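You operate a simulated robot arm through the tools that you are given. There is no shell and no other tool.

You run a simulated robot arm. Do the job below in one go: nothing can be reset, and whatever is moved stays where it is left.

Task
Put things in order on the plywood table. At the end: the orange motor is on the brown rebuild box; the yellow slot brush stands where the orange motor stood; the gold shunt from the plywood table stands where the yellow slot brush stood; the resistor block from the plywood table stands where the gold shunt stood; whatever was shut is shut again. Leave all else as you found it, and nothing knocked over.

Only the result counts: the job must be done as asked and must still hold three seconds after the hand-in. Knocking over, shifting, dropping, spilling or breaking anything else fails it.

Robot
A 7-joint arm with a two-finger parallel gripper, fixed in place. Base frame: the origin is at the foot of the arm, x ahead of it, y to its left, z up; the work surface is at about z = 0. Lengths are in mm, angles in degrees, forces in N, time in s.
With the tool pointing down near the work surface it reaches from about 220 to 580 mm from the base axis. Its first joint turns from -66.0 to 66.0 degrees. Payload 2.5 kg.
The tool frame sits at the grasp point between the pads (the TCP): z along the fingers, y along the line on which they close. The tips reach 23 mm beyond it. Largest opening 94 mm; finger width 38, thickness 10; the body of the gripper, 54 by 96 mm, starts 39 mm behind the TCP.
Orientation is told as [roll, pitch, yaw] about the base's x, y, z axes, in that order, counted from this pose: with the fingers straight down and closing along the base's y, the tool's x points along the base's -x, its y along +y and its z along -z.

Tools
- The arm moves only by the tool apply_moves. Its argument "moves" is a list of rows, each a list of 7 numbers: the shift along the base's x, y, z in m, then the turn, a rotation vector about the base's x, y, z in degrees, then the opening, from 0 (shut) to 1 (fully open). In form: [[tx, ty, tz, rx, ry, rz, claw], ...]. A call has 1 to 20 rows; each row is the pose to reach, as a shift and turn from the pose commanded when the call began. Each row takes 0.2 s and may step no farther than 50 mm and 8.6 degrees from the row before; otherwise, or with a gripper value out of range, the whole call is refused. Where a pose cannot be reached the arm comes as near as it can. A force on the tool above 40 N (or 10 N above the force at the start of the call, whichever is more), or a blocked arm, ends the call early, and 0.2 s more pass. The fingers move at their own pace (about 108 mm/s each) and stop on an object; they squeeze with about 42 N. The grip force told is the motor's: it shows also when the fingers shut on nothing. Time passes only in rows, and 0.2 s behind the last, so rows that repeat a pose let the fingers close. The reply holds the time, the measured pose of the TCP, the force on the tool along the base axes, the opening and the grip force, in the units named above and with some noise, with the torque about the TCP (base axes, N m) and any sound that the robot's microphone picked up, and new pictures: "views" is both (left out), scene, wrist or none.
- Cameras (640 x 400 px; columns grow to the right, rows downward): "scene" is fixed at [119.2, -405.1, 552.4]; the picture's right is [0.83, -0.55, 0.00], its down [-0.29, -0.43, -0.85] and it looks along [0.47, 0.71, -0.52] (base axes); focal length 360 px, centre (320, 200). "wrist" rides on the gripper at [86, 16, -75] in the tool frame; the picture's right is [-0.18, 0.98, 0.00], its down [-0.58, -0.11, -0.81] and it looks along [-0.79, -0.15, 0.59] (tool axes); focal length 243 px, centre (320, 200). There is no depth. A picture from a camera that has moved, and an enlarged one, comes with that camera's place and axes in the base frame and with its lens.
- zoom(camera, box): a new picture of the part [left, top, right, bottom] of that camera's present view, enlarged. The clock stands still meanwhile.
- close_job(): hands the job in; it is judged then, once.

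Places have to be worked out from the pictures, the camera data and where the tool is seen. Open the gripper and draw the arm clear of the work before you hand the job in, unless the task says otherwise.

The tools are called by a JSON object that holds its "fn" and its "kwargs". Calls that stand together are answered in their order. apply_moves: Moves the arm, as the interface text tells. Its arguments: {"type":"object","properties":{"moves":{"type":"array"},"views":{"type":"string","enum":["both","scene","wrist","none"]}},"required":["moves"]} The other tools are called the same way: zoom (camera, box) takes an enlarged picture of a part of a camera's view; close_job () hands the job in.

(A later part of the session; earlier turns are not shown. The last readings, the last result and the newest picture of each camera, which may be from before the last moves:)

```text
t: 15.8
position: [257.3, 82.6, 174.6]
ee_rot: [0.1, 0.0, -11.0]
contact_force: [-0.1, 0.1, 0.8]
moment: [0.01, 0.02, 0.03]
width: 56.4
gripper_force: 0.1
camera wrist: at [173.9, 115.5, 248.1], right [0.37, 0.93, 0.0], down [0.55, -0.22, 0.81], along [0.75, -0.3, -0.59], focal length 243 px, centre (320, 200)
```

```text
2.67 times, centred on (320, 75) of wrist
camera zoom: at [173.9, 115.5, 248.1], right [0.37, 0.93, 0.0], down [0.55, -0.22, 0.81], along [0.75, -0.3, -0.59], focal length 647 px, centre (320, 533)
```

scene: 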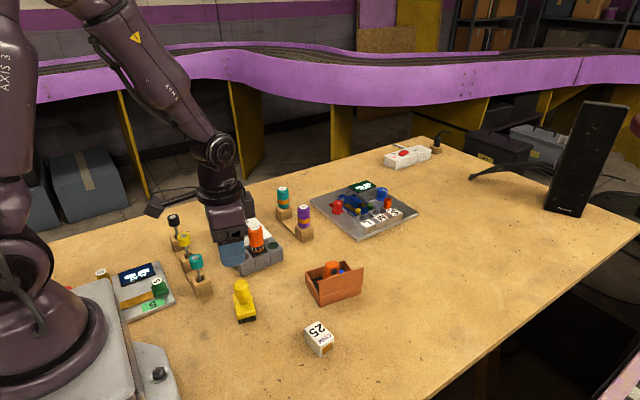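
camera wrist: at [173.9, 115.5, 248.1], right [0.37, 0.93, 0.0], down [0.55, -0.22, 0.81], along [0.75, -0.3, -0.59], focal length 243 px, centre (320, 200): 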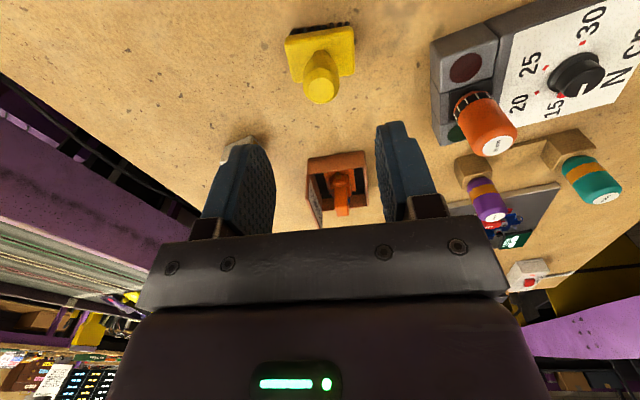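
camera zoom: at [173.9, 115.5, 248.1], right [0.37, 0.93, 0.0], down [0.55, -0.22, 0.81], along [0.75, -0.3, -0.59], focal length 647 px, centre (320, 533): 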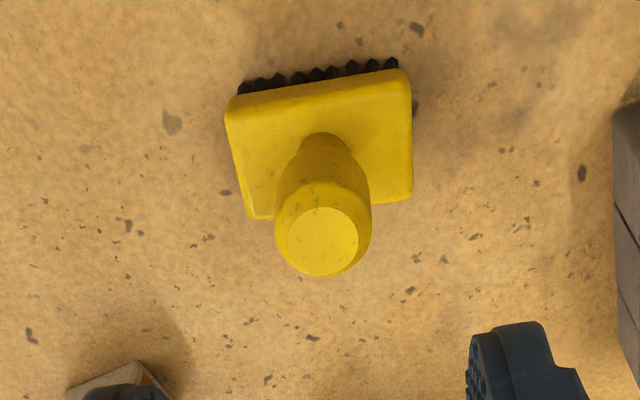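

The motor stands in the box and the box has not moved. The brush knob is at (264.4, 80.5), about 28 mm wide. I descend to z≈64 with the pads 8 mm nearer the base than the knob centre, because the drop spot lies at the limit of the arm's reach.

{"fn": "apply_moves", "kwargs": {"moves": [[0, 0, -0.04, 0, 0, 0, 0.6], [0, 0, -0.075, 0, 0, 0, 0.6], [0, 0, -0.1, 0, 0, 0, 0.6], [0, 0, -0.11, 0, 0, 0, 0.6], [0, 0, -0.11, 0, 0, 0, 0.6]], "views": "both"}}

{"fn": "zoom", "kwargs": {"camera": "scene", "box": [180, 220, 300, 330]}}

{"fn": "zoom", "kwargs": {"camera": "wrist", "box": [200, 60, 440, 230]}}

```text
t: 17.0
position: [257.0, 82.0, 63.5]
ee_rot: [-0.1, 0.0, -11.0]
contact_force: [-0.3, 0.3, -1.0]
moment: [0.02, 0.0, 0.01]
width: 56.5
gripper_force: 0.1
camera wrist: at [174.4, 114.3, 137.3], right [0.37, 0.93, 0.0], down [0.55, -0.22, 0.81], along [0.75, -0.3, -0.59], focal length 243 px, centre (320, 200)
```

scene: 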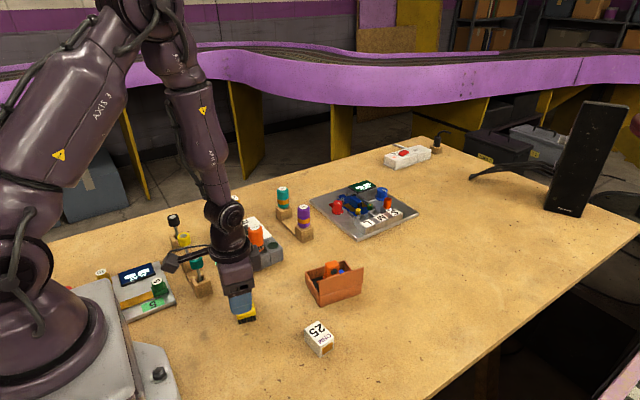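
wrist: 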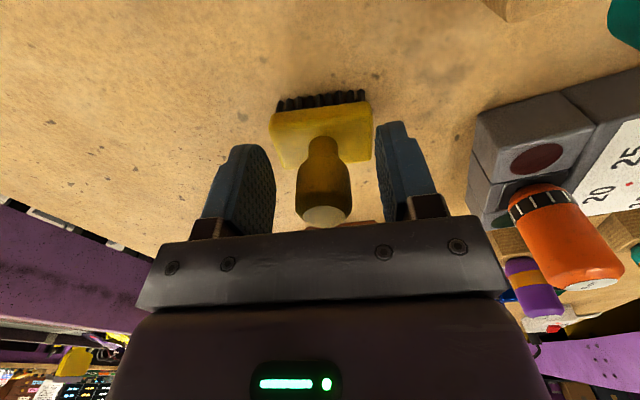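

```text
3.64 times, centred on (240, 275) of scene
camera zoom: at [119.2, -405.1, 552.4], right [0.83, -0.55, 0.0], down [-0.29, -0.43, -0.85], along [0.47, 0.71, -0.52], focal length 1310 px, centre (611, -73)
```

zoom: 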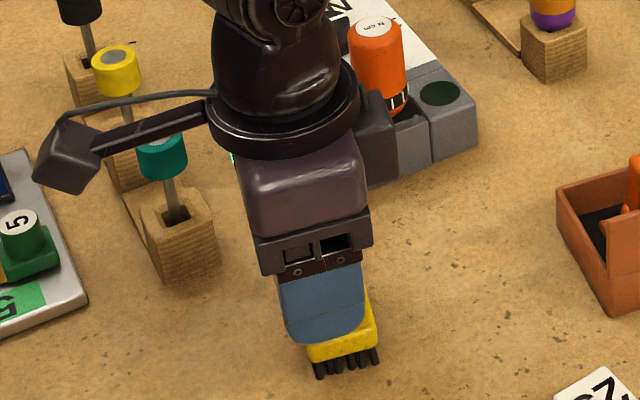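

```text
2.35 times, centred on (320, 145) of wrist
camera zoom: at [174.4, 114.3, 137.3], right [0.37, 0.93, 0.0], down [0.55, -0.22, 0.81], along [0.75, -0.3, -0.59], focal length 571 px, centre (320, 329)
```

zoom: 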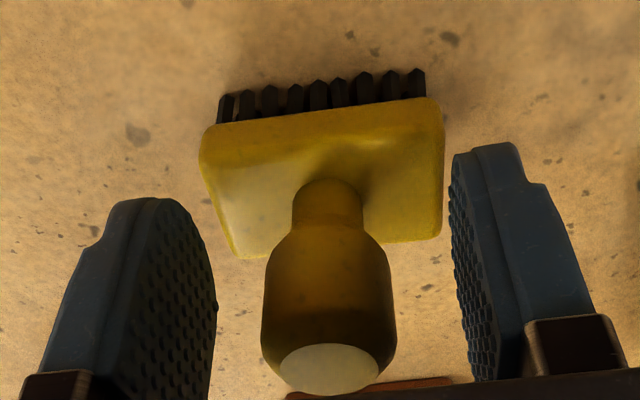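

The knob is centred between the pads and the camera housing is clear of the levers. I close the grip.

{"fn": "apply_moves", "kwargs": {"moves": [[0, 0, 0, 0, 0, 0, 0.4], [0, 0, 0, 0, 0, 0, 0.25], [0, 0, 0, 0, 0, 0, 0.15], [0, 0, 0, 0, 0, 0, 0.1], [0, 0, 0, 0, 0, 0, 0.1]], "views": "wrist"}}

{"fn": "zoom", "kwargs": {"camera": "wrist", "box": [200, 60, 440, 230]}}

```text
t: 18.2
position: [256.0, 80.8, 63.1]
ee_rot: [0.1, 0.0, -10.9]
contact_force: [-0.2, 0.5, 0.2]
moment: [-0.02, -0.01, 0.0]
width: 26.5
gripper_force: 41.6
camera wrist: at [174.5, 114.3, 137.5], right [0.37, 0.93, 0.0], down [0.55, -0.22, 0.81], along [0.75, -0.3, -0.59], focal length 243 px, centre (320, 200)
```

wrist: 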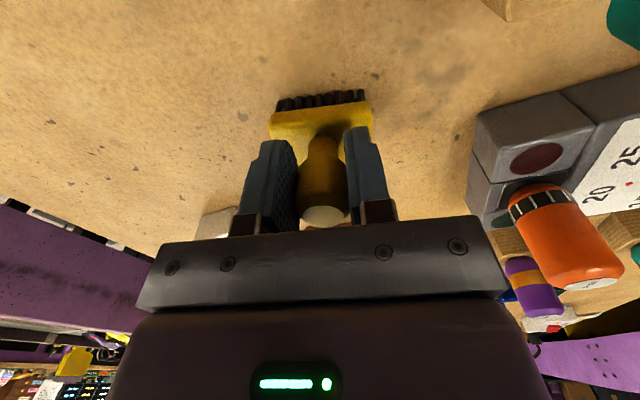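

```text
2.35 times, centred on (320, 145) of wrist
camera zoom: at [174.5, 114.3, 137.5], right [0.37, 0.93, 0.0], down [0.55, -0.22, 0.81], along [0.75, -0.3, -0.59], focal length 571 px, centre (320, 329)
```

zoom: 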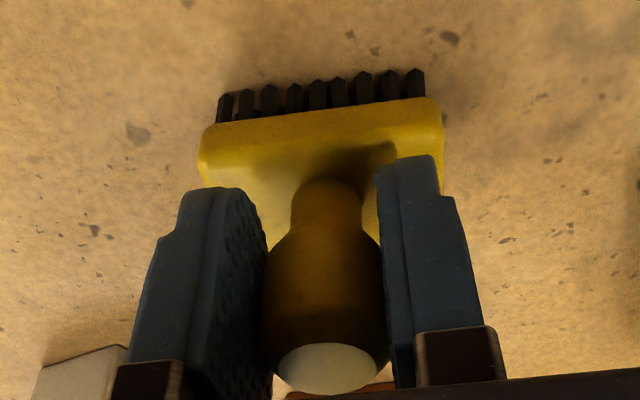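

The knob is gripped at 26.5 mm. I lift straight up and carry the brush at about z=174 to above the motor's old spot.

{"fn": "apply_moves", "kwargs": {"moves": [[0, 0, 0.03, 0, 0, 0, 0.1], [0, 0, 0.07, 0, 0, 0, 0.1], [0, 0, 0.11, 0, 0, 0, 0.1], [0.03, -0.003, 0.115, 0, 0, 0, 0.1], [0.07, -0.007, 0.115, 0, 0, 0, 0.1], [0.11, -0.012, 0.115, 0, 0, 0, 0.1], [0.15, -0.016, 0.115, 0, 0, 0, 0.1], [0.19, -0.021, 0.115, 0, 0, 0, 0.1], [0.23, -0.026, 0.115, 0, 0, 0, 0.1], [0.27, -0.031, 0.115, 0, 0, 0, 0.1], [0.305, -0.036, 0.11, 0, 0, -0.5, 0.1], [0.33, -0.039, 0.1, 0, 0, -1, 0.1], [0.3385, -0.04, 0.08, 0, 0, -1, 0.1], [0.3385, -0.04, 0.06, 0, 0, -1, 0.1], [0.3385, -0.04, 0.06, 0, 0, -1, 0.1]], "views": "both"}}

{"fn": "zoom", "kwargs": {"camera": "scene", "box": [280, 180, 460, 310]}}

{"fn": "zoom", "kwargs": {"camera": "wrist", "box": [200, 60, 440, 230]}}

```text
t: 21.4
position: [596.5, 40.3, 123.9]
ee_rot: [0.0, 0.0, -12.0]
contact_force: [0.4, -0.1, -0.8]
moment: [0.01, 0.06, -0.03]
width: 26.8
gripper_force: 42.1
camera wrist: at [513.8, 75.9, 197.4], right [0.38, 0.92, 0.0], down [0.55, -0.23, 0.81], along [0.74, -0.31, -0.59], focal length 243 px, centre (320, 200)
```

scene: 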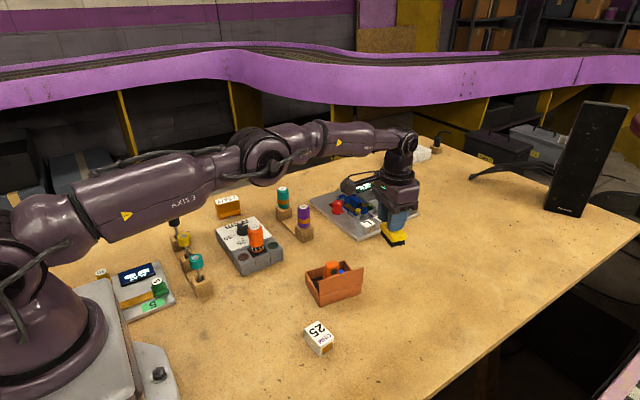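
wrist: 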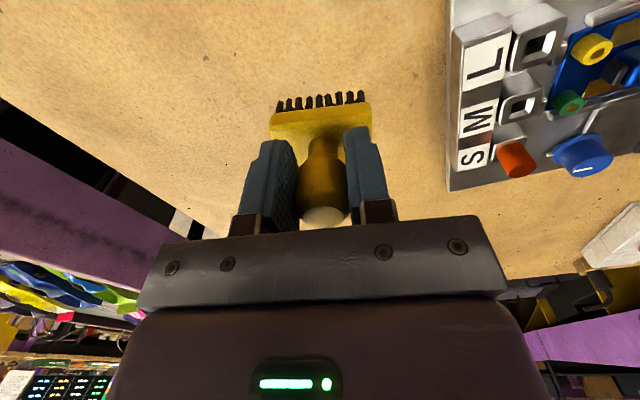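

```text
3.08 times, centred on (370, 245) of scene
camera zoom: at [119.2, -405.1, 552.4], right [0.83, -0.55, 0.0], down [-0.29, -0.43, -0.85], along [0.47, 0.71, -0.52], focal length 1109 px, centre (166, 62)
```

zoom: 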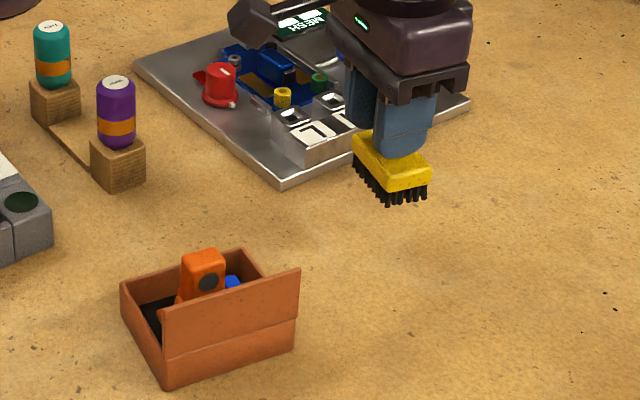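

```text
2.35 times, centred on (320, 145) of wrist
camera zoom: at [513.8, 75.9, 197.4], right [0.38, 0.92, 0.0], down [0.55, -0.23, 0.81], along [0.74, -0.31, -0.59], focal length 571 px, centre (320, 329)
```

zoom: 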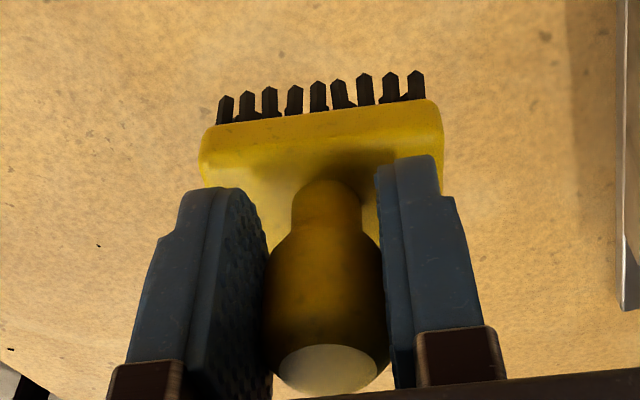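

The brush hangs level above the spot; TCP is about (595, 42), so the brush centre is about (603, 41). I lower it to about 4 mm above the table and check for reach limits.

{"fn": "apply_moves", "kwargs": {"moves": [[0, 0, -0.025, 0, 0, 0, 0.1], [0, 0, -0.045, 0, 0, 0, 0.1], [0, 0, -0.055, 0, 0, 0, 0.1], [0, 0, -0.056, 0, 0, 0, 0.1]], "views": "both"}}

{"fn": "zoom", "kwargs": {"camera": "scene", "box": [340, 180, 460, 280]}}

```text
t: 22.4
position: [594.7, 41.6, 69.1]
ee_rot: [0.0, 0.0, -11.9]
contact_force: [-0.4, 0.3, -1.0]
moment: [-0.03, -0.01, -0.02]
width: 26.7
gripper_force: 41.9
camera wrist: at [513.4, 76.2, 142.0], right [0.39, 0.92, 0.0], down [0.55, -0.23, 0.81], along [0.74, -0.31, -0.59], focal length 243 px, centre (320, 200)
```

scene: 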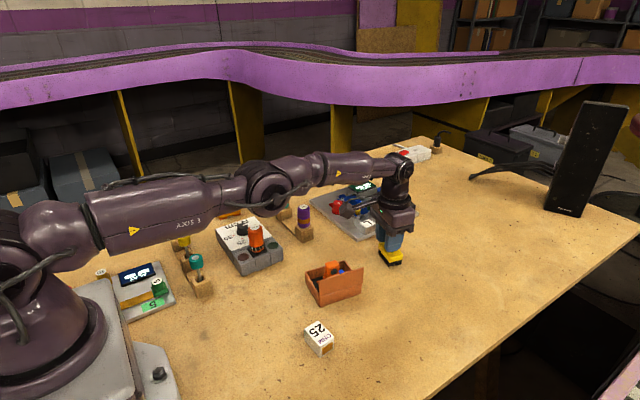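
wrist: 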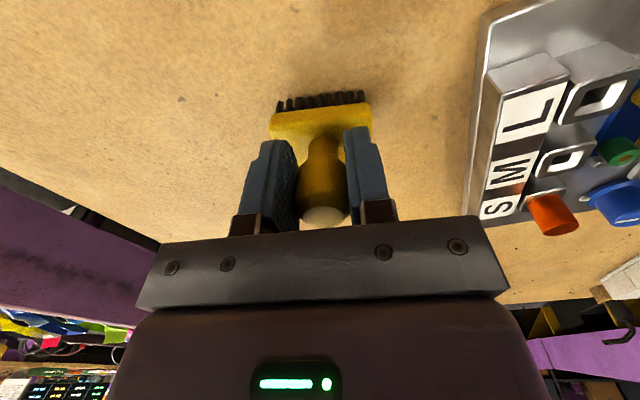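

```text
4.00 times, centred on (400, 230) of scene
camera zoom: at [119.2, -405.1, 552.4], right [0.83, -0.55, 0.0], down [-0.29, -0.43, -0.85], along [0.47, 0.71, -0.52], focal length 1441 px, centre (0, 80)
```

zoom: 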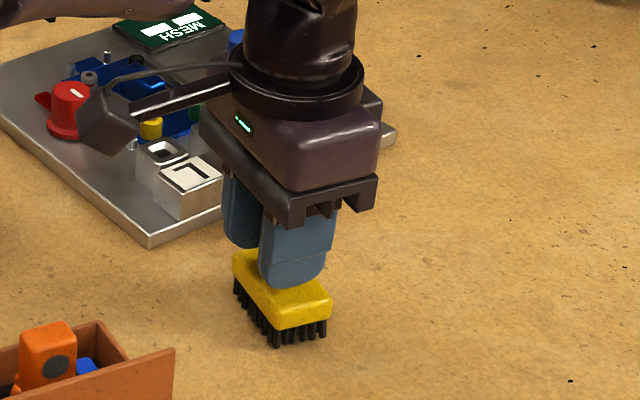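

No reach problem; the brush is about 5 mm above the table. I lower it in small steps until contact.

{"fn": "apply_moves", "kwargs": {"moves": [[0, 0, -0.002, 0, 0, 0, 0.1], [0, 0, -0.003, 0, 0, 0, 0.1], [0, 0, -0.004, 0, 0, 0, 0.1], [0, 0, -0.004, 0, 0, 0, 0.1]], "views": "none"}}

```text
t: 23.4
position: [594.8, 41.0, 64.4]
ee_rot: [0.1, 0.0, -12.0]
contact_force: [-0.1, 0.3, -1.1]
moment: [0.02, 0.0, -0.03]
width: 26.8
gripper_force: 42.0
```

{"fn": "apply_moves", "kwargs": {"moves": [[0, 0, -0.001, 0, 0, 0, 0.1], [0, 0, -0.0015, 0, 0, 0, 0.1]], "views": "none"}}

```text
t: 24.0
position: [596.0, 41.6, 61.9]
ee_rot: [0.0, -0.1, -12.0]
contact_force: [-2.8, 0.5, 9.4]
moment: [-0.03, 0.19, 0.03]
width: 26.7
gripper_force: 41.4
```

Contact at 9 N, so the brush stands on the table. I release it and check.

{"fn": "apply_moves", "kwargs": {"moves": [[0, 0, 0, 0, 0, 0, 0.33], [0, 0, 0, 0, 0, 0, 0.42], [0, 0, 0, 0, 0, 0, 0.55], [0, 0, 0, 0, 0, 0, 0.6], [0, 0, 0, 0, 0, 0, 0.6]], "views": "both"}}

{"fn": "zoom", "kwargs": {"camera": "scene", "box": [340, 180, 460, 280]}}

{"fn": "zoom", "kwargs": {"camera": "wrist", "box": [200, 60, 440, 230]}}

```text
t: 25.2
position: [595.9, 40.6, 61.4]
ee_rot: [0.0, 0.0, -12.0]
contact_force: [-0.5, 0.8, -0.1]
moment: [0.03, -0.02, -0.02]
width: 56.5
gripper_force: 0.0
camera wrist: at [513.2, 75.9, 136.1], right [0.38, 0.92, 0.0], down [0.55, -0.23, 0.81], along [0.74, -0.31, -0.59], focal length 243 px, centre (320, 200)
```

scene: 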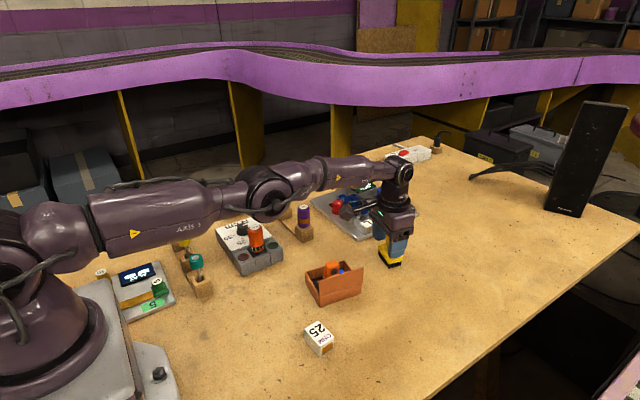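
wrist: 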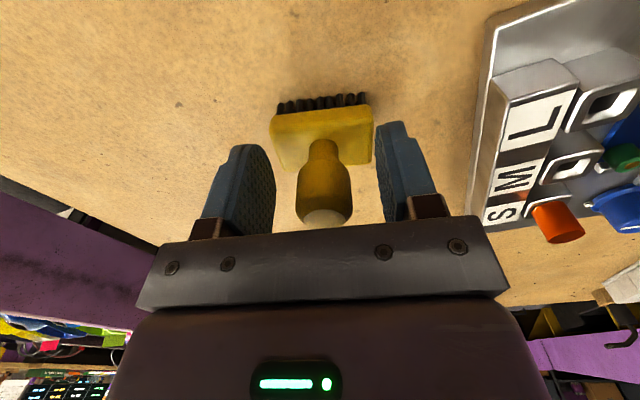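

```text
4.00 times, centred on (400, 230) of scene
camera zoom: at [119.2, -405.1, 552.4], right [0.83, -0.55, 0.0], down [-0.29, -0.43, -0.85], along [0.47, 0.71, -0.52], focal length 1441 px, centre (0, 80)
```

zoom: 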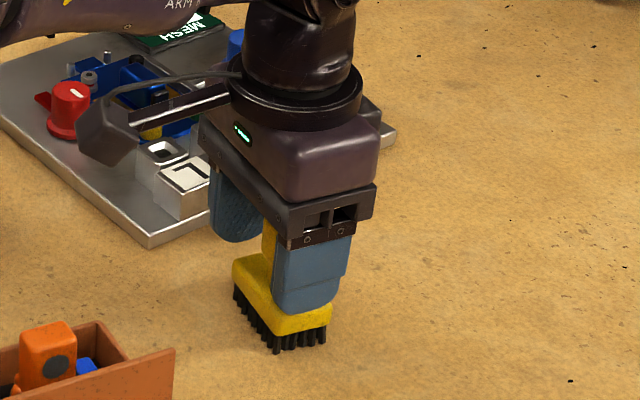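

```text
2.35 times, centred on (320, 145) of wrist
camera zoom: at [513.2, 75.9, 136.1], right [0.38, 0.92, 0.0], down [0.55, -0.23, 0.81], along [0.74, -0.31, -0.59], focal length 571 px, centre (320, 329)
```

zoom: 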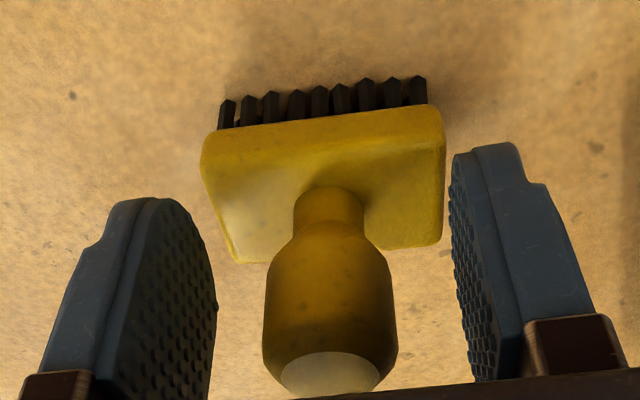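

The brush stands upright in the motor's old place. I lift off and swing over to the shunt near (369, 427), travelling at about z=185 above everything.

{"fn": "apply_moves", "kwargs": {"moves": [[0, 0, 0.03, 0, 0, 0, 0.6], [0, 0, 0.07, 0, 0, 0, 0.6], [-0.005, 0, 0.11, 0, 0, 0, 0.6], [-0.025, 0.025, 0.13, 0, 0, 1, 0.6], [-0.048, 0.065, 0.13, 0, 0, 2, 0.6], [-0.071, 0.105, 0.13, 0, 0, 3, 0.6], [-0.094, 0.145, 0.13, 0, 0, 4, 0.6], [-0.117, 0.185, 0.13, 0, 0, 5, 0.6], [-0.14, 0.225, 0.13, 0, 0, 6, 0.6], [-0.163, 0.265, 0.13, 0, 0, 6, 0.6], [-0.186, 0.305, 0.13, 0, 0, 6, 0.6], [-0.209, 0.345, 0.13, 0, 0, 6, 0.6], [-0.228, 0.385, 0.13, 0, 0, 6, 0.6], [-0.228, 0.385, 0.13, 0, 0, 6, 0.6]], "views": "both"}}

{"fn": "zoom", "kwargs": {"camera": "scene", "box": [290, 210, 450, 310]}}

{"fn": "zoom", "kwargs": {"camera": "wrist", "box": [220, 0, 420, 140]}}

```text
t: 28.2
position: [366.4, 425.1, 191.9]
ee_rot: [-0.1, 0.0, -6.0]
contact_force: [-0.4, 0.9, 0.1]
moment: [0.01, -0.04, 0.02]
width: 56.4
gripper_force: 0.0
camera wrist: at [281.8, 452.9, 266.7], right [0.29, 0.96, 0.0], down [0.57, -0.17, 0.81], along [0.77, -0.23, -0.59], focal length 243 px, centre (320, 200)
```

scene: 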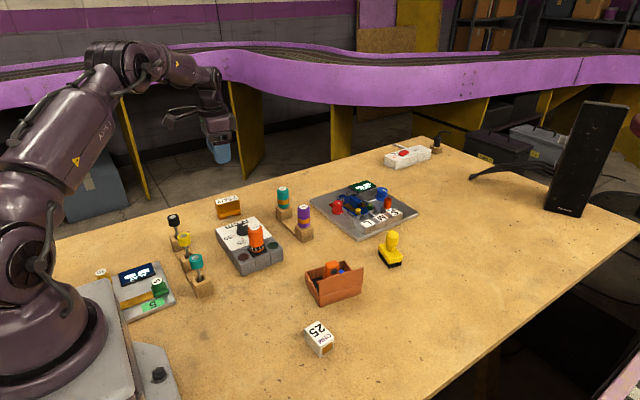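
wrist: 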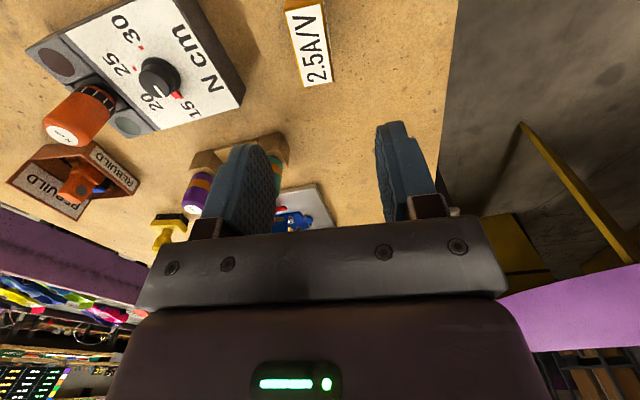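

```text
4.00 times, centred on (370, 260) of scene
camera zoom: at [119.2, -405.1, 552.4], right [0.83, -0.55, 0.0], down [-0.29, -0.43, -0.85], along [0.47, 0.71, -0.52], focal length 1441 px, centre (120, -40)
```

zoom: 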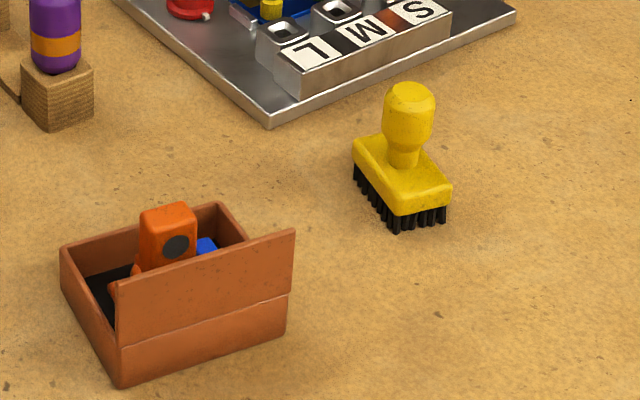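

```text
2.86 times, centred on (320, 70) of wrist
camera zoom: at [281.8, 452.9, 266.7], right [0.29, 0.96, 0.0], down [0.57, -0.17, 0.81], along [0.77, -0.23, -0.59], focal length 693 px, centre (320, 571)
```

zoom: 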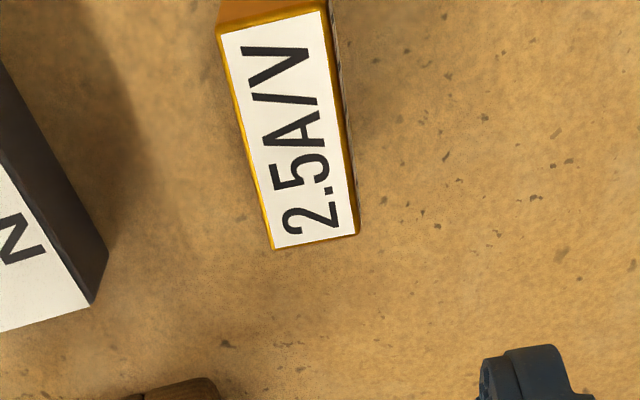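

The brush centre reads about (605, 39), matching the old motor spot. The shunt top measures 28×60 mm, centred about (364.5, 421), turned -6°, with its top at z≈47. I also enlarge the box sign, then move over the shunt centre at a lower height.

{"fn": "zoom", "kwargs": {"camera": "wrist", "box": [0, 120, 200, 250]}}

{"fn": "apply_moves", "kwargs": {"moves": [[-0.002, -0.006, -0.03, 0, 0, 0, 0.6], [-0.002, -0.006, -0.065, 0, 0, 0, 0.6], [-0.002, -0.006, -0.09, 0, 0, 0, 0.6], [-0.002, -0.006, -0.09, 0, 0, 0, 0.6]], "views": "both"}}

{"fn": "zoom", "kwargs": {"camera": "wrist", "box": [220, 20, 420, 180]}}

{"fn": "zoom", "kwargs": {"camera": "scene", "box": [180, 150, 300, 240]}}

```text
3.08 times, centred on (100, 185) of wrist
camera zoom: at [281.8, 452.9, 266.7], right [0.29, 0.96, 0.0], down [0.57, -0.17, 0.81], along [0.77, -0.23, -0.59], focal length 746 px, centre (997, 246)
```

zoom: 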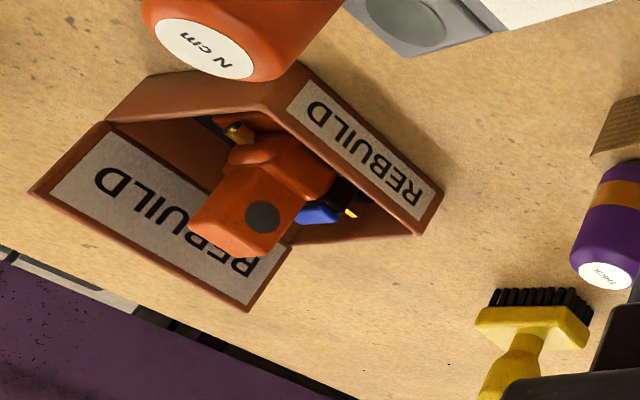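

```text
t: 29.2
position: [364.9, 421.7, 103.5]
ee_rot: [0.0, 0.0, -6.0]
contact_force: [0.0, -0.1, 0.5]
moment: [-0.02, -0.01, 0.0]
width: 56.3
gripper_force: 0.1
camera wrist: at [280.0, 447.2, 176.6], right [0.29, 0.96, 0.0], down [0.57, -0.17, 0.81], along [0.77, -0.23, -0.59], focal length 243 px, centre (320, 200)
```

scene: 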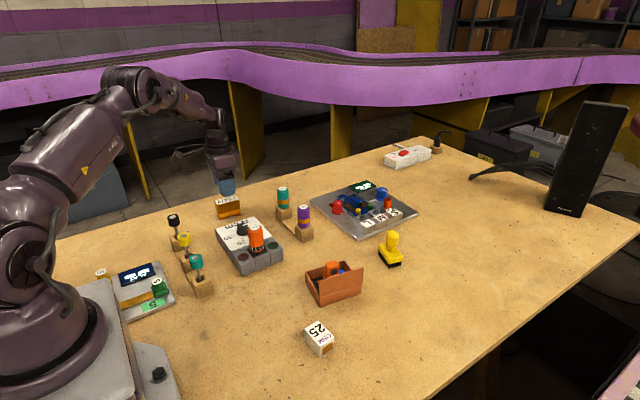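
wrist: 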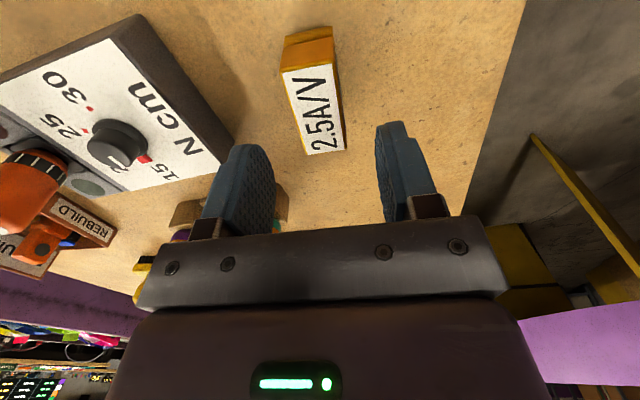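

```text
2.50 times, centred on (320, 100) of wrist
camera zoom: at [280.0, 447.2, 176.6], right [0.29, 0.96, 0.0], down [0.57, -0.17, 0.81], along [0.77, -0.23, -0.59], focal length 606 px, centre (320, 450)
```

zoom: 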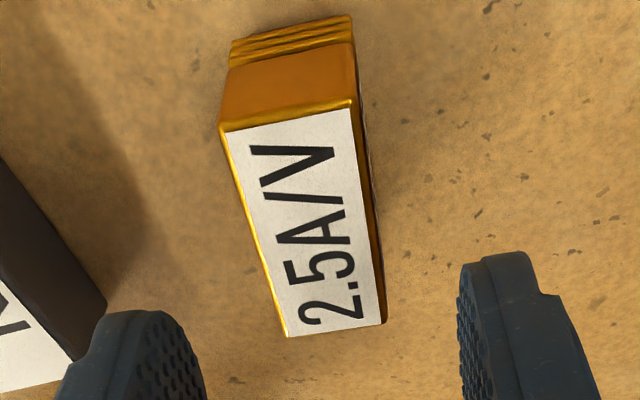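

```text
4.44 times, centred on (240, 195) of scene
camera zoom: at [119.2, -405.1, 552.4], right [0.83, -0.55, 0.0], down [-0.29, -0.43, -0.85], along [0.47, 0.71, -0.52], focal length 1601 px, centre (676, 222)
```

zoom: 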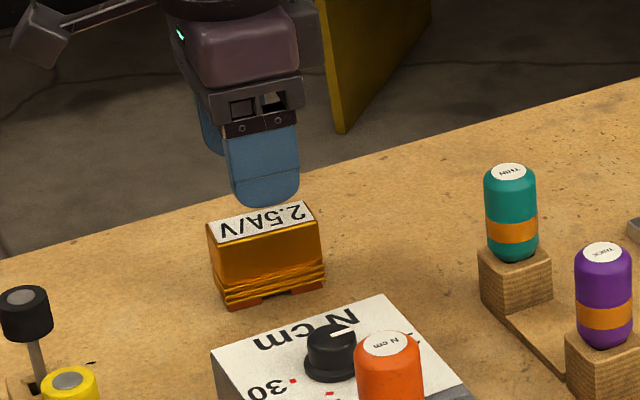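

The box's "REBUILD" sign faces inward, so it is a fixed header card rather than a lid. The shunt centre reads (365, 420.5) and the TCP is about (364.5, 422), well aligned. I descend to z≈43 and close on the smooth upper body, above the fins.

{"fn": "apply_moves", "kwargs": {"moves": [[0.0005, -0.001, -0.03, 0, 0, 0, 0.6], [0.0005, -0.001, -0.05, 0, 0, 0, 0.6], [0.0005, -0.001, -0.059, 0, 0, 0, 0.6], [0.0005, -0.001, -0.059, 0, 0, 0, 0.6], [0.0005, -0.001, -0.059, 0, 0, 0, 0.4], [0.0005, -0.001, -0.059, 0, 0, 0, 0.25], [0.0005, -0.001, -0.059, 0, 0, 0, 0.15], [0.0005, -0.001, -0.059, 0, 0, 0, 0.1], [0.0005, -0.001, -0.059, 0, 0, 0, 0.1]], "views": "both"}}

{"fn": "zoom", "kwargs": {"camera": "scene", "box": [180, 150, 300, 240]}}

{"fn": "zoom", "kwargs": {"camera": "wrist", "box": [220, 60, 420, 230]}}

```text
t: 31.2
position: [365.5, 418.8, 43.4]
ee_rot: [0.1, 0.0, -6.0]
contact_force: [0.2, 0.2, -0.1]
moment: [0.03, -0.05, 0.05]
width: 29.6
gripper_force: 42.1
camera wrist: at [280.1, 445.6, 117.9], right [0.29, 0.96, 0.0], down [0.57, -0.17, 0.81], along [0.77, -0.23, -0.59], focal length 243 px, centre (320, 200)
```

scene: 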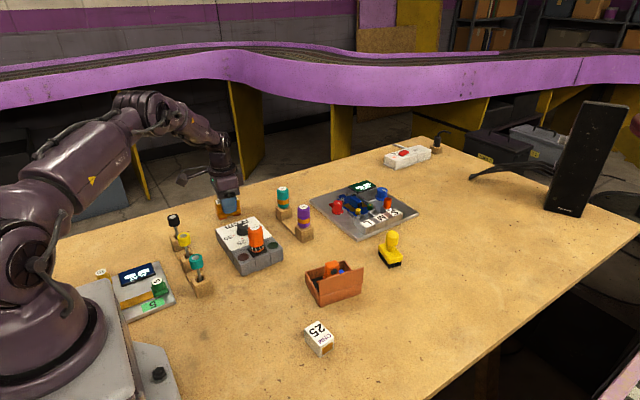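
wrist: 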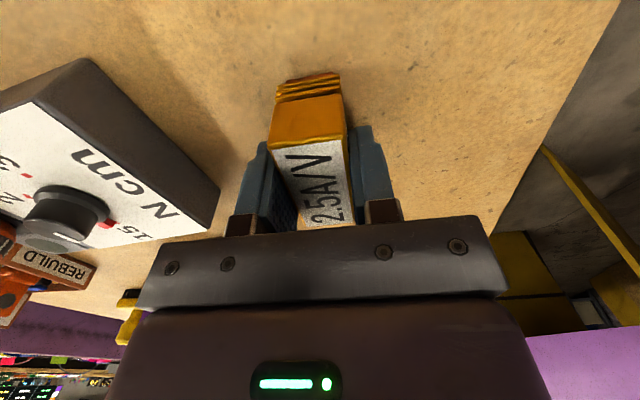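

```text
4.44 times, centred on (240, 195) of scene
camera zoom: at [119.2, -405.1, 552.4], right [0.83, -0.55, 0.0], down [-0.29, -0.43, -0.85], along [0.47, 0.71, -0.52], focal length 1601 px, centre (676, 222)
```

zoom: 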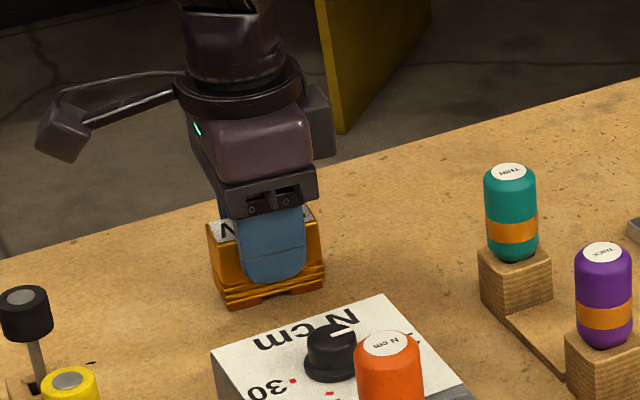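

```text
2.35 times, centred on (320, 145) of wrist
camera zoom: at [280.1, 445.6, 117.9], right [0.29, 0.96, 0.0], down [0.57, -0.17, 0.81], along [0.77, -0.23, -0.59], focal length 571 px, centre (320, 329)
```

zoom: 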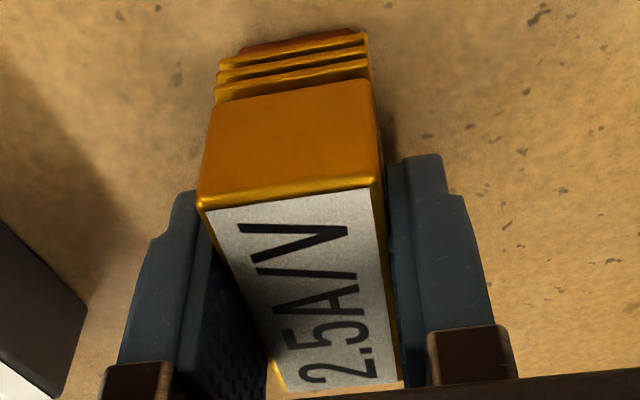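

The shunt is gripped (29.6 mm, 42 N) with its original centre at about (365, 420.5). I lift it well clear and carry it over to the brush's old place at (264, 81).

{"fn": "apply_moves", "kwargs": {"moves": [[0, 0, 0.03, 0, 0, 0, 0.1], [0, 0, 0.07, 0, 0, 0, 0.1], [0, 0, 0.11, 0, 0, 0, 0.1], [0, -0.005, 0.14, 0, 0, 0, 0.1], [-0.012, -0.045, 0.145, 0, 0, 0, 0.1], [-0.024, -0.085, 0.145, 0, 0, 0, 0.1], [-0.036, -0.125, 0.145, 0, 0, 0, 0.1], [-0.048, -0.165, 0.145, 0, 0, 0, 0.1], [-0.06, -0.205, 0.145, 0, 0, 0, 0.1], [-0.072, -0.245, 0.145, 0, 0, 0, 0.1], [-0.084, -0.285, 0.145, 0, 0, 0, 0.1], [-0.094, -0.32, 0.145, 0, 0, 0, 0.1], [-0.1005, -0.3395, 0.145, 0, 0, 0, 0.1], [-0.1005, -0.3395, 0.145, 0, 0, 0, 0.1]], "views": "both"}}

{"fn": "zoom", "kwargs": {"camera": "scene", "box": [160, 180, 320, 330]}}

```text
t: 34.2
position: [265.0, 79.4, 189.0]
ee_rot: [0.0, 0.0, -6.0]
contact_force: [-1.0, 0.1, -2.6]
moment: [-0.03, -0.01, 0.03]
width: 29.7
gripper_force: 42.4
camera wrist: at [180.1, 105.5, 262.8], right [0.29, 0.96, 0.0], down [0.57, -0.17, 0.81], along [0.77, -0.23, -0.59], focal length 243 px, centre (320, 200)
```

scene: 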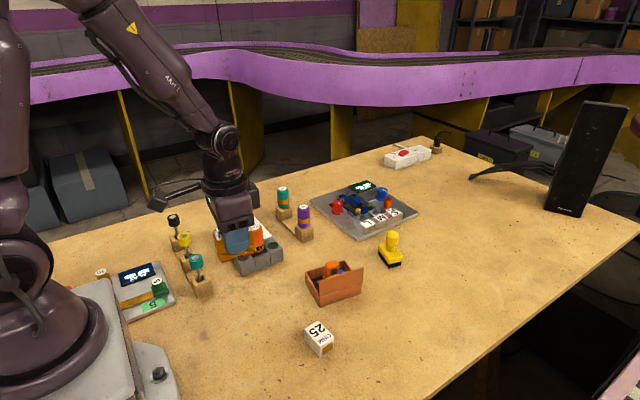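
wrist: 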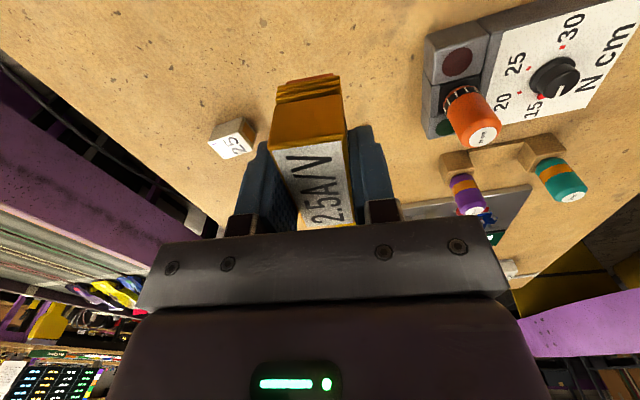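

```text
2.67 times, centred on (240, 255) of scene
camera zoom: at [119.2, -405.1, 552.4], right [0.83, -0.55, 0.0], down [-0.29, -0.43, -0.85], along [0.47, 0.71, -0.52], focal length 961 px, centre (533, 53)
```

zoom: 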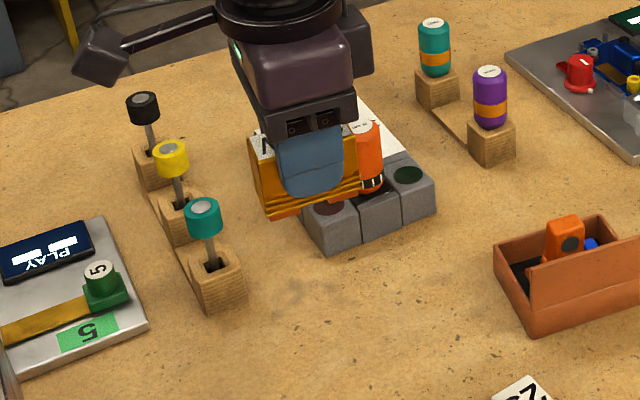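

The shunt hangs level over the brush's old spot with clear space all round. I lower it to about 5 mm above the table.

{"fn": "apply_moves", "kwargs": {"moves": [[0, 0, -0.04, 0, 0, 0, 0.1], [0, 0, -0.08, 0, 0, 0, 0.1], [0, 0, -0.11, 0, 0, 0, 0.1], [0, 0, -0.13, 0, 0, 0, 0.1], [0, 0, -0.139, 0, 0, 0, 0.1], [0, 0, -0.139, 0, 0, 0, 0.1]], "views": "both"}}

{"fn": "zoom", "kwargs": {"camera": "scene", "box": [160, 210, 320, 340]}}

```text
t: 35.6
position: [264.1, 80.8, 49.4]
ee_rot: [0.0, 0.0, -6.0]
contact_force: [-0.4, 0.6, -2.0]
moment: [-0.02, 0.0, 0.01]
width: 29.6
gripper_force: 42.2
camera wrist: at [179.9, 105.8, 122.9], right [0.29, 0.96, 0.0], down [0.57, -0.17, 0.81], along [0.77, -0.23, -0.59], focal length 243 px, centre (320, 200)
```

scene: 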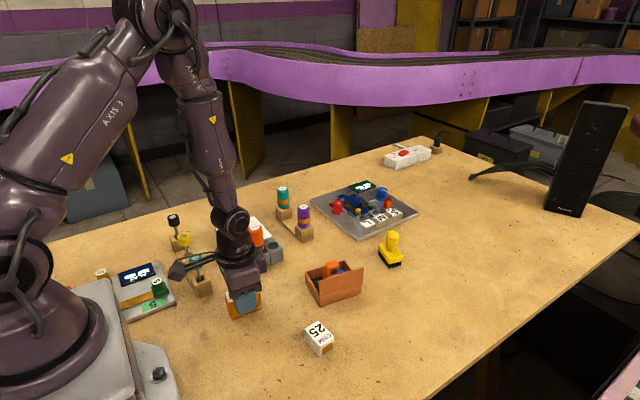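
wrist: 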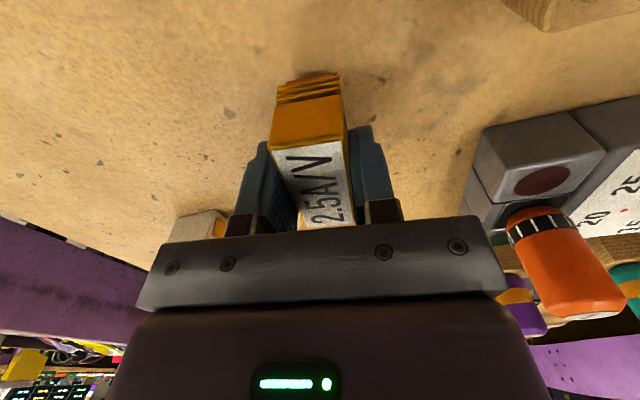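

```text
3.08 times, centred on (240, 275) of scene
camera zoom: at [119.2, -405.1, 552.4], right [0.83, -0.55, 0.0], down [-0.29, -0.43, -0.85], along [0.47, 0.71, -0.52], focal length 1109 px, centre (566, -31)
```

zoom: 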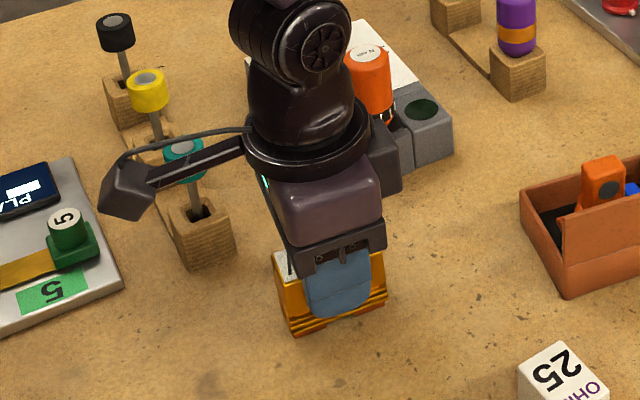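

The shunt is about 5 mm up with no contacts. I lower it in small steps until touch-down.

{"fn": "apply_moves", "kwargs": {"moves": [[0, 0, -0.002, 0, 0, 0, 0.1], [0, 0, -0.004, 0, 0, 0, 0.1], [0, 0, -0.005, 0, 0, 0, 0.1], [0, 0, -0.005, 0, 0, 0, 0.1]], "views": "none"}}

```text
t: 36.6
position: [265.8, 80.0, 46.3]
ee_rot: [0.1, 0.0, -5.9]
contact_force: [0.6, 1.1, -2.3]
moment: [-0.05, -0.03, -0.01]
width: 29.6
gripper_force: 41.6
```

{"fn": "apply_moves", "kwargs": {"moves": [[0, 0, -0.001, 0, 0, 0, 0.1], [0, 0, -0.002, 0, 0, 0, 0.1]], "views": "none"}}

```text
t: 37.2
position: [265.6, 80.1, 43.7]
ee_rot: [-0.1, 0.0, -6.1]
contact_force: [-6.6, -3.8, 33.6]
moment: [-0.1, 0.09, -0.04]
width: 29.9
gripper_force: 41.7
```

Touch-down with 34 N. I ease up about 1 mm to relieve the load before releasing.

{"fn": "apply_moves", "kwargs": {"moves": [[0, 0, 0.001, 0, 0, 0, 0.1], [0, 0, 0.001, 0, 0, 0, 0.1]], "views": "none"}}

```text
t: 37.8
position: [264.7, 79.7, 43.7]
ee_rot: [0.0, 0.0, -6.0]
contact_force: [0.1, -2.1, 7.5]
moment: [0.0, 0.06, -0.02]
width: 29.6
gripper_force: 42.3
```

The load is 7.5 N and the shunt is still seated. I open the fingers and check.

{"fn": "apply_moves", "kwargs": {"moves": [[0, 0, 0, 0, 0, 0, 0.36], [0, 0, 0, 0, 0, 0, 0.44], [0, 0, 0, 0, 0, 0, 0.55], [0, 0, 0, 0, 0, 0, 0.6], [0, 0, 0, 0, 0, 0, 0.6]], "views": "both"}}

{"fn": "zoom", "kwargs": {"camera": "scene", "box": [160, 210, 320, 340]}}

{"fn": "zoom", "kwargs": {"camera": "wrist", "box": [200, 60, 440, 230]}}

```text
t: 39.0
position: [265.8, 79.5, 43.9]
ee_rot: [0.1, 0.0, -6.0]
contact_force: [-0.2, 0.4, -0.9]
moment: [-0.01, 0.0, -0.04]
width: 56.6
gripper_force: 0.0
camera wrist: at [180.0, 105.9, 117.3], right [0.29, 0.96, 0.0], down [0.57, -0.17, 0.81], along [0.77, -0.23, -0.59], focal length 243 px, centre (320, 200)
```

scene: 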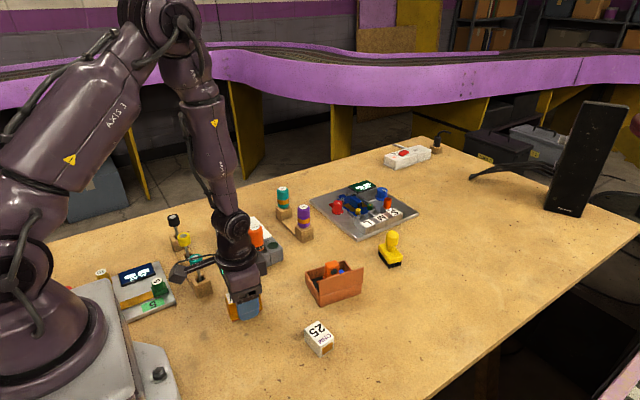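
wrist: 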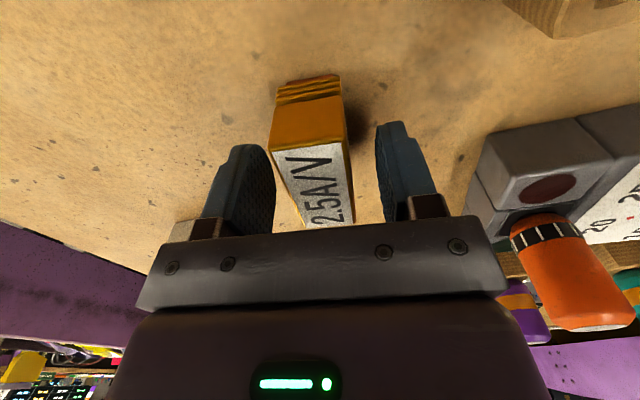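

```text
3.08 times, centred on (240, 275) of scene
camera zoom: at [119.2, -405.1, 552.4], right [0.83, -0.55, 0.0], down [-0.29, -0.43, -0.85], along [0.47, 0.71, -0.52], focal length 1109 px, centre (566, -31)
```

zoom: 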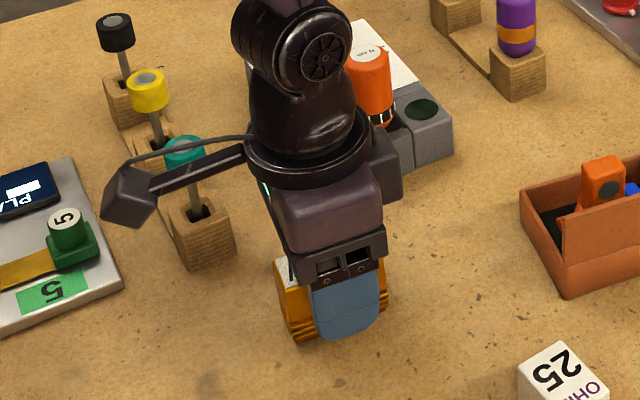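

```text
2.35 times, centred on (320, 145) of wrist
camera zoom: at [180.0, 105.9, 117.3], right [0.29, 0.96, 0.0], down [0.57, -0.17, 0.81], along [0.77, -0.23, -0.59], focal length 571 px, centre (320, 329)
```

zoom: 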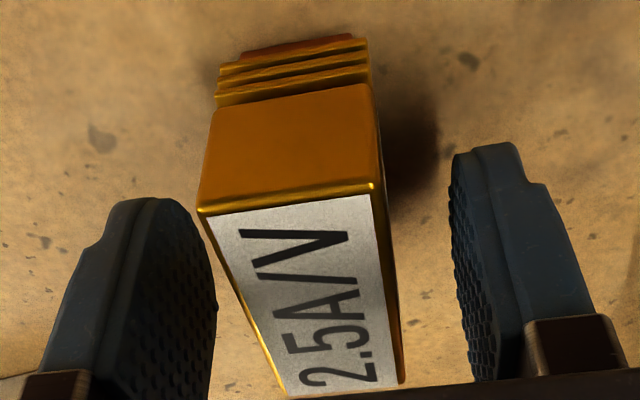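

The shunt stands upright in the brush's old place. I lift off and move above the resistor block near (345, -60), squaring the yaw to about +1°.

{"fn": "apply_moves", "kwargs": {"moves": [[0, 0, 0.03, 0, 0, 0, 0.6], [0, 0, 0.07, 0, 0, 0, 0.6], [0, 0, 0.11, 0, 0, 0, 0.6], [0.02, -0.035, 0.115, 0, 0, 2, 0.7], [0.04, -0.07, 0.115, 0, 0, 4, 0.7], [0.06, -0.105, 0.115, 0, 0, 6, 0.7], [0.08, -0.14, 0.115, 0, 0, 7, 0.7], [0.08, -0.14, 0.115, 0, 0, 7, 0.7]], "views": "both"}}

{"fn": "zoom", "kwargs": {"camera": "wrist", "box": [220, 0, 420, 140]}}

{"fn": "zoom", "kwargs": {"camera": "scene", "box": [180, 230, 300, 330]}}

```text
t: 40.8
position: [345.5, -59.6, 158.8]
ee_rot: [0.0, 0.0, 0.9]
contact_force: [0.3, 0.5, -0.1]
moment: [-0.01, -0.03, -0.01]
width: 65.6
gripper_force: 0.0
camera wrist: at [257.9, -44.8, 232.4], right [0.17, 0.99, 0.0], down [0.58, -0.1, 0.81], along [0.8, -0.13, -0.59], focal length 243 px, centre (320, 200)
```

scene: 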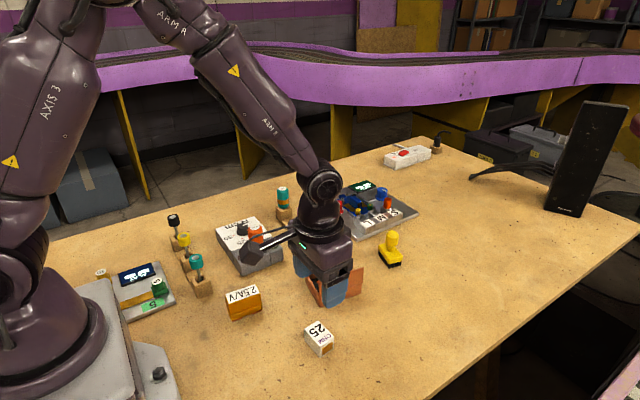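
wrist: 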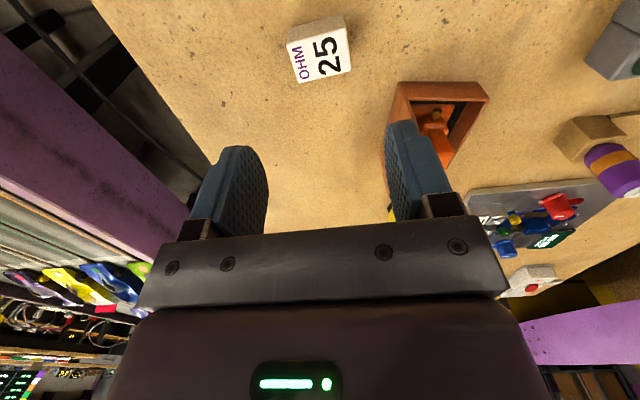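

```text
2.86 times, centred on (320, 70) of wrist
camera zoom: at [257.9, -44.8, 232.4], right [0.17, 0.99, 0.0], down [0.58, -0.1, 0.81], along [0.8, -0.13, -0.59], focal length 693 px, centre (320, 571)
```

zoom: 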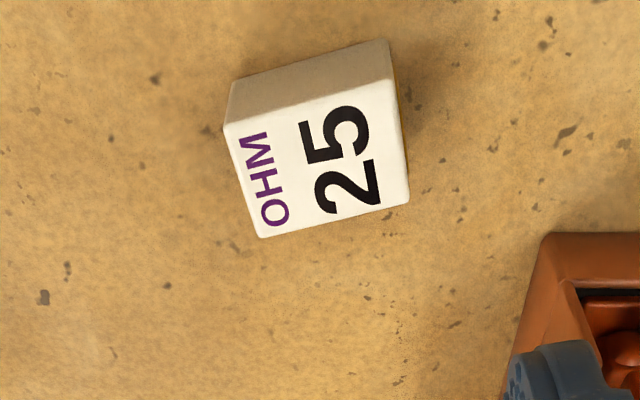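

```text
4.00 times, centred on (240, 280) of scene
camera zoom: at [119.2, -405.1, 552.4], right [0.83, -0.55, 0.0], down [-0.29, -0.43, -0.85], along [0.47, 0.71, -0.52], focal length 1441 px, centre (640, -120)
```

zoom: 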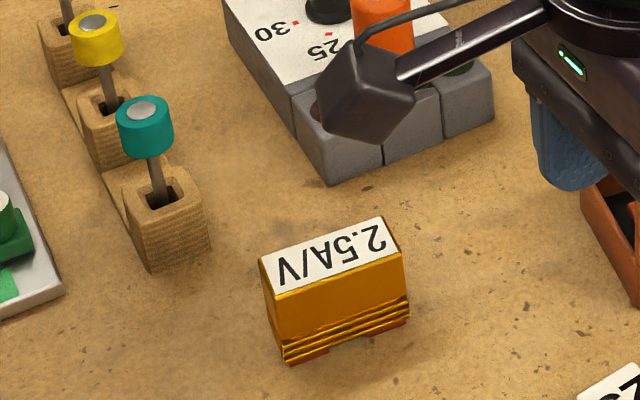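

The shunt sits neatly at about (265, 82). The resistor top is 44×31 mm, centred at (345, -58), turned about +3°. I align and descend to z≈28, with the fingertips about 5 mm above the table.

{"fn": "apply_moves", "kwargs": {"moves": [[0.0005, 0.001, -0.03, 0, 0, 2.2, 0.7], [0.0005, 0.001, -0.07, 0, 0, 2.2, 0.7], [0.0005, 0.001, -0.1, 0, 0, 2.2, 0.7], [0.0005, 0.001, -0.12, 0, 0, 2.2, 0.7], [0.0005, 0.001, -0.13, 0, 0, 2.2, 0.7], [0.0005, 0.001, -0.13, 0, 0, 2.2, 0.7]], "views": "both"}}

{"fn": "zoom", "kwargs": {"camera": "wrist", "box": [200, 60, 440, 230]}}

{"fn": "zoom", "kwargs": {"camera": "scene", "box": [250, 240, 400, 370]}}

```text
t: 42.2
position: [345.6, -59.0, 29.0]
ee_rot: [0.0, 0.0, 3.1]
contact_force: [-0.1, 0.1, -0.6]
moment: [0.0, -0.02, 0.01]
width: 65.8
gripper_force: 0.1
camera wrist: at [257.8, -46.8, 102.2], right [0.13, 0.99, 0.0], down [0.59, -0.08, 0.81], along [0.8, -0.1, -0.59], focal length 243 px, centre (320, 200)
```

scene: 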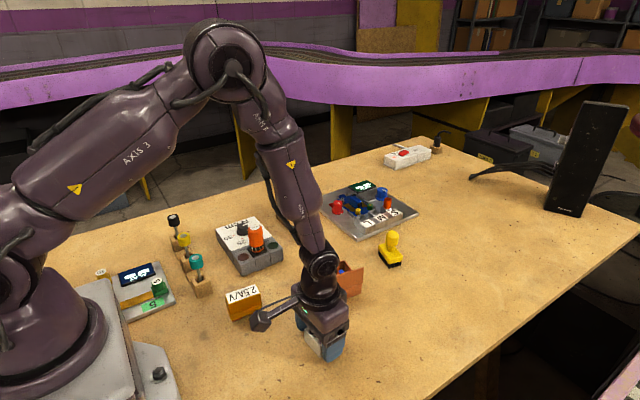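
wrist: 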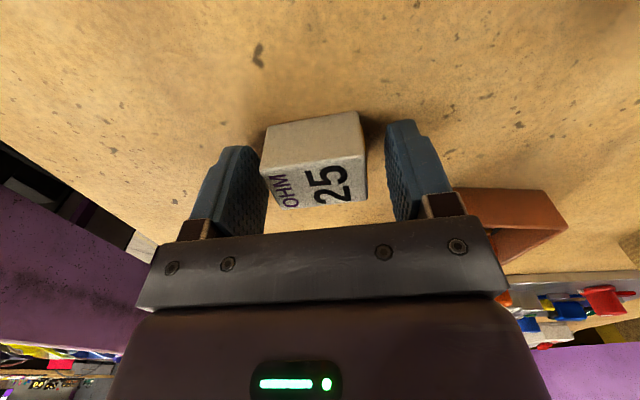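

```text
2.35 times, centred on (320, 145) of wrist
camera zoom: at [257.8, -46.8, 102.2], right [0.13, 0.99, 0.0], down [0.59, -0.08, 0.81], along [0.8, -0.1, -0.59], focal length 571 px, centre (320, 329)
```

zoom: 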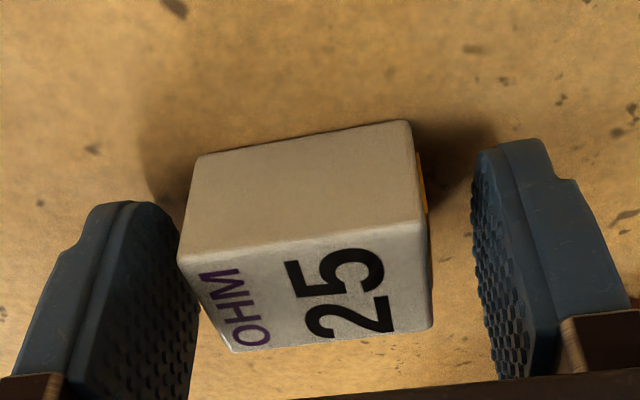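

```text
3.08 times, centred on (325, 305) of scene
camera zoom: at [119.2, -405.1, 552.4], right [0.83, -0.55, 0.0], down [-0.29, -0.43, -0.85], along [0.47, 0.71, -0.52], focal length 1109 px, centre (305, -123)
```

zoom: 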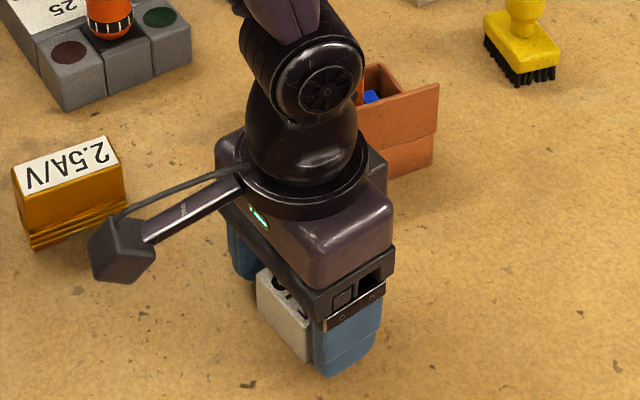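

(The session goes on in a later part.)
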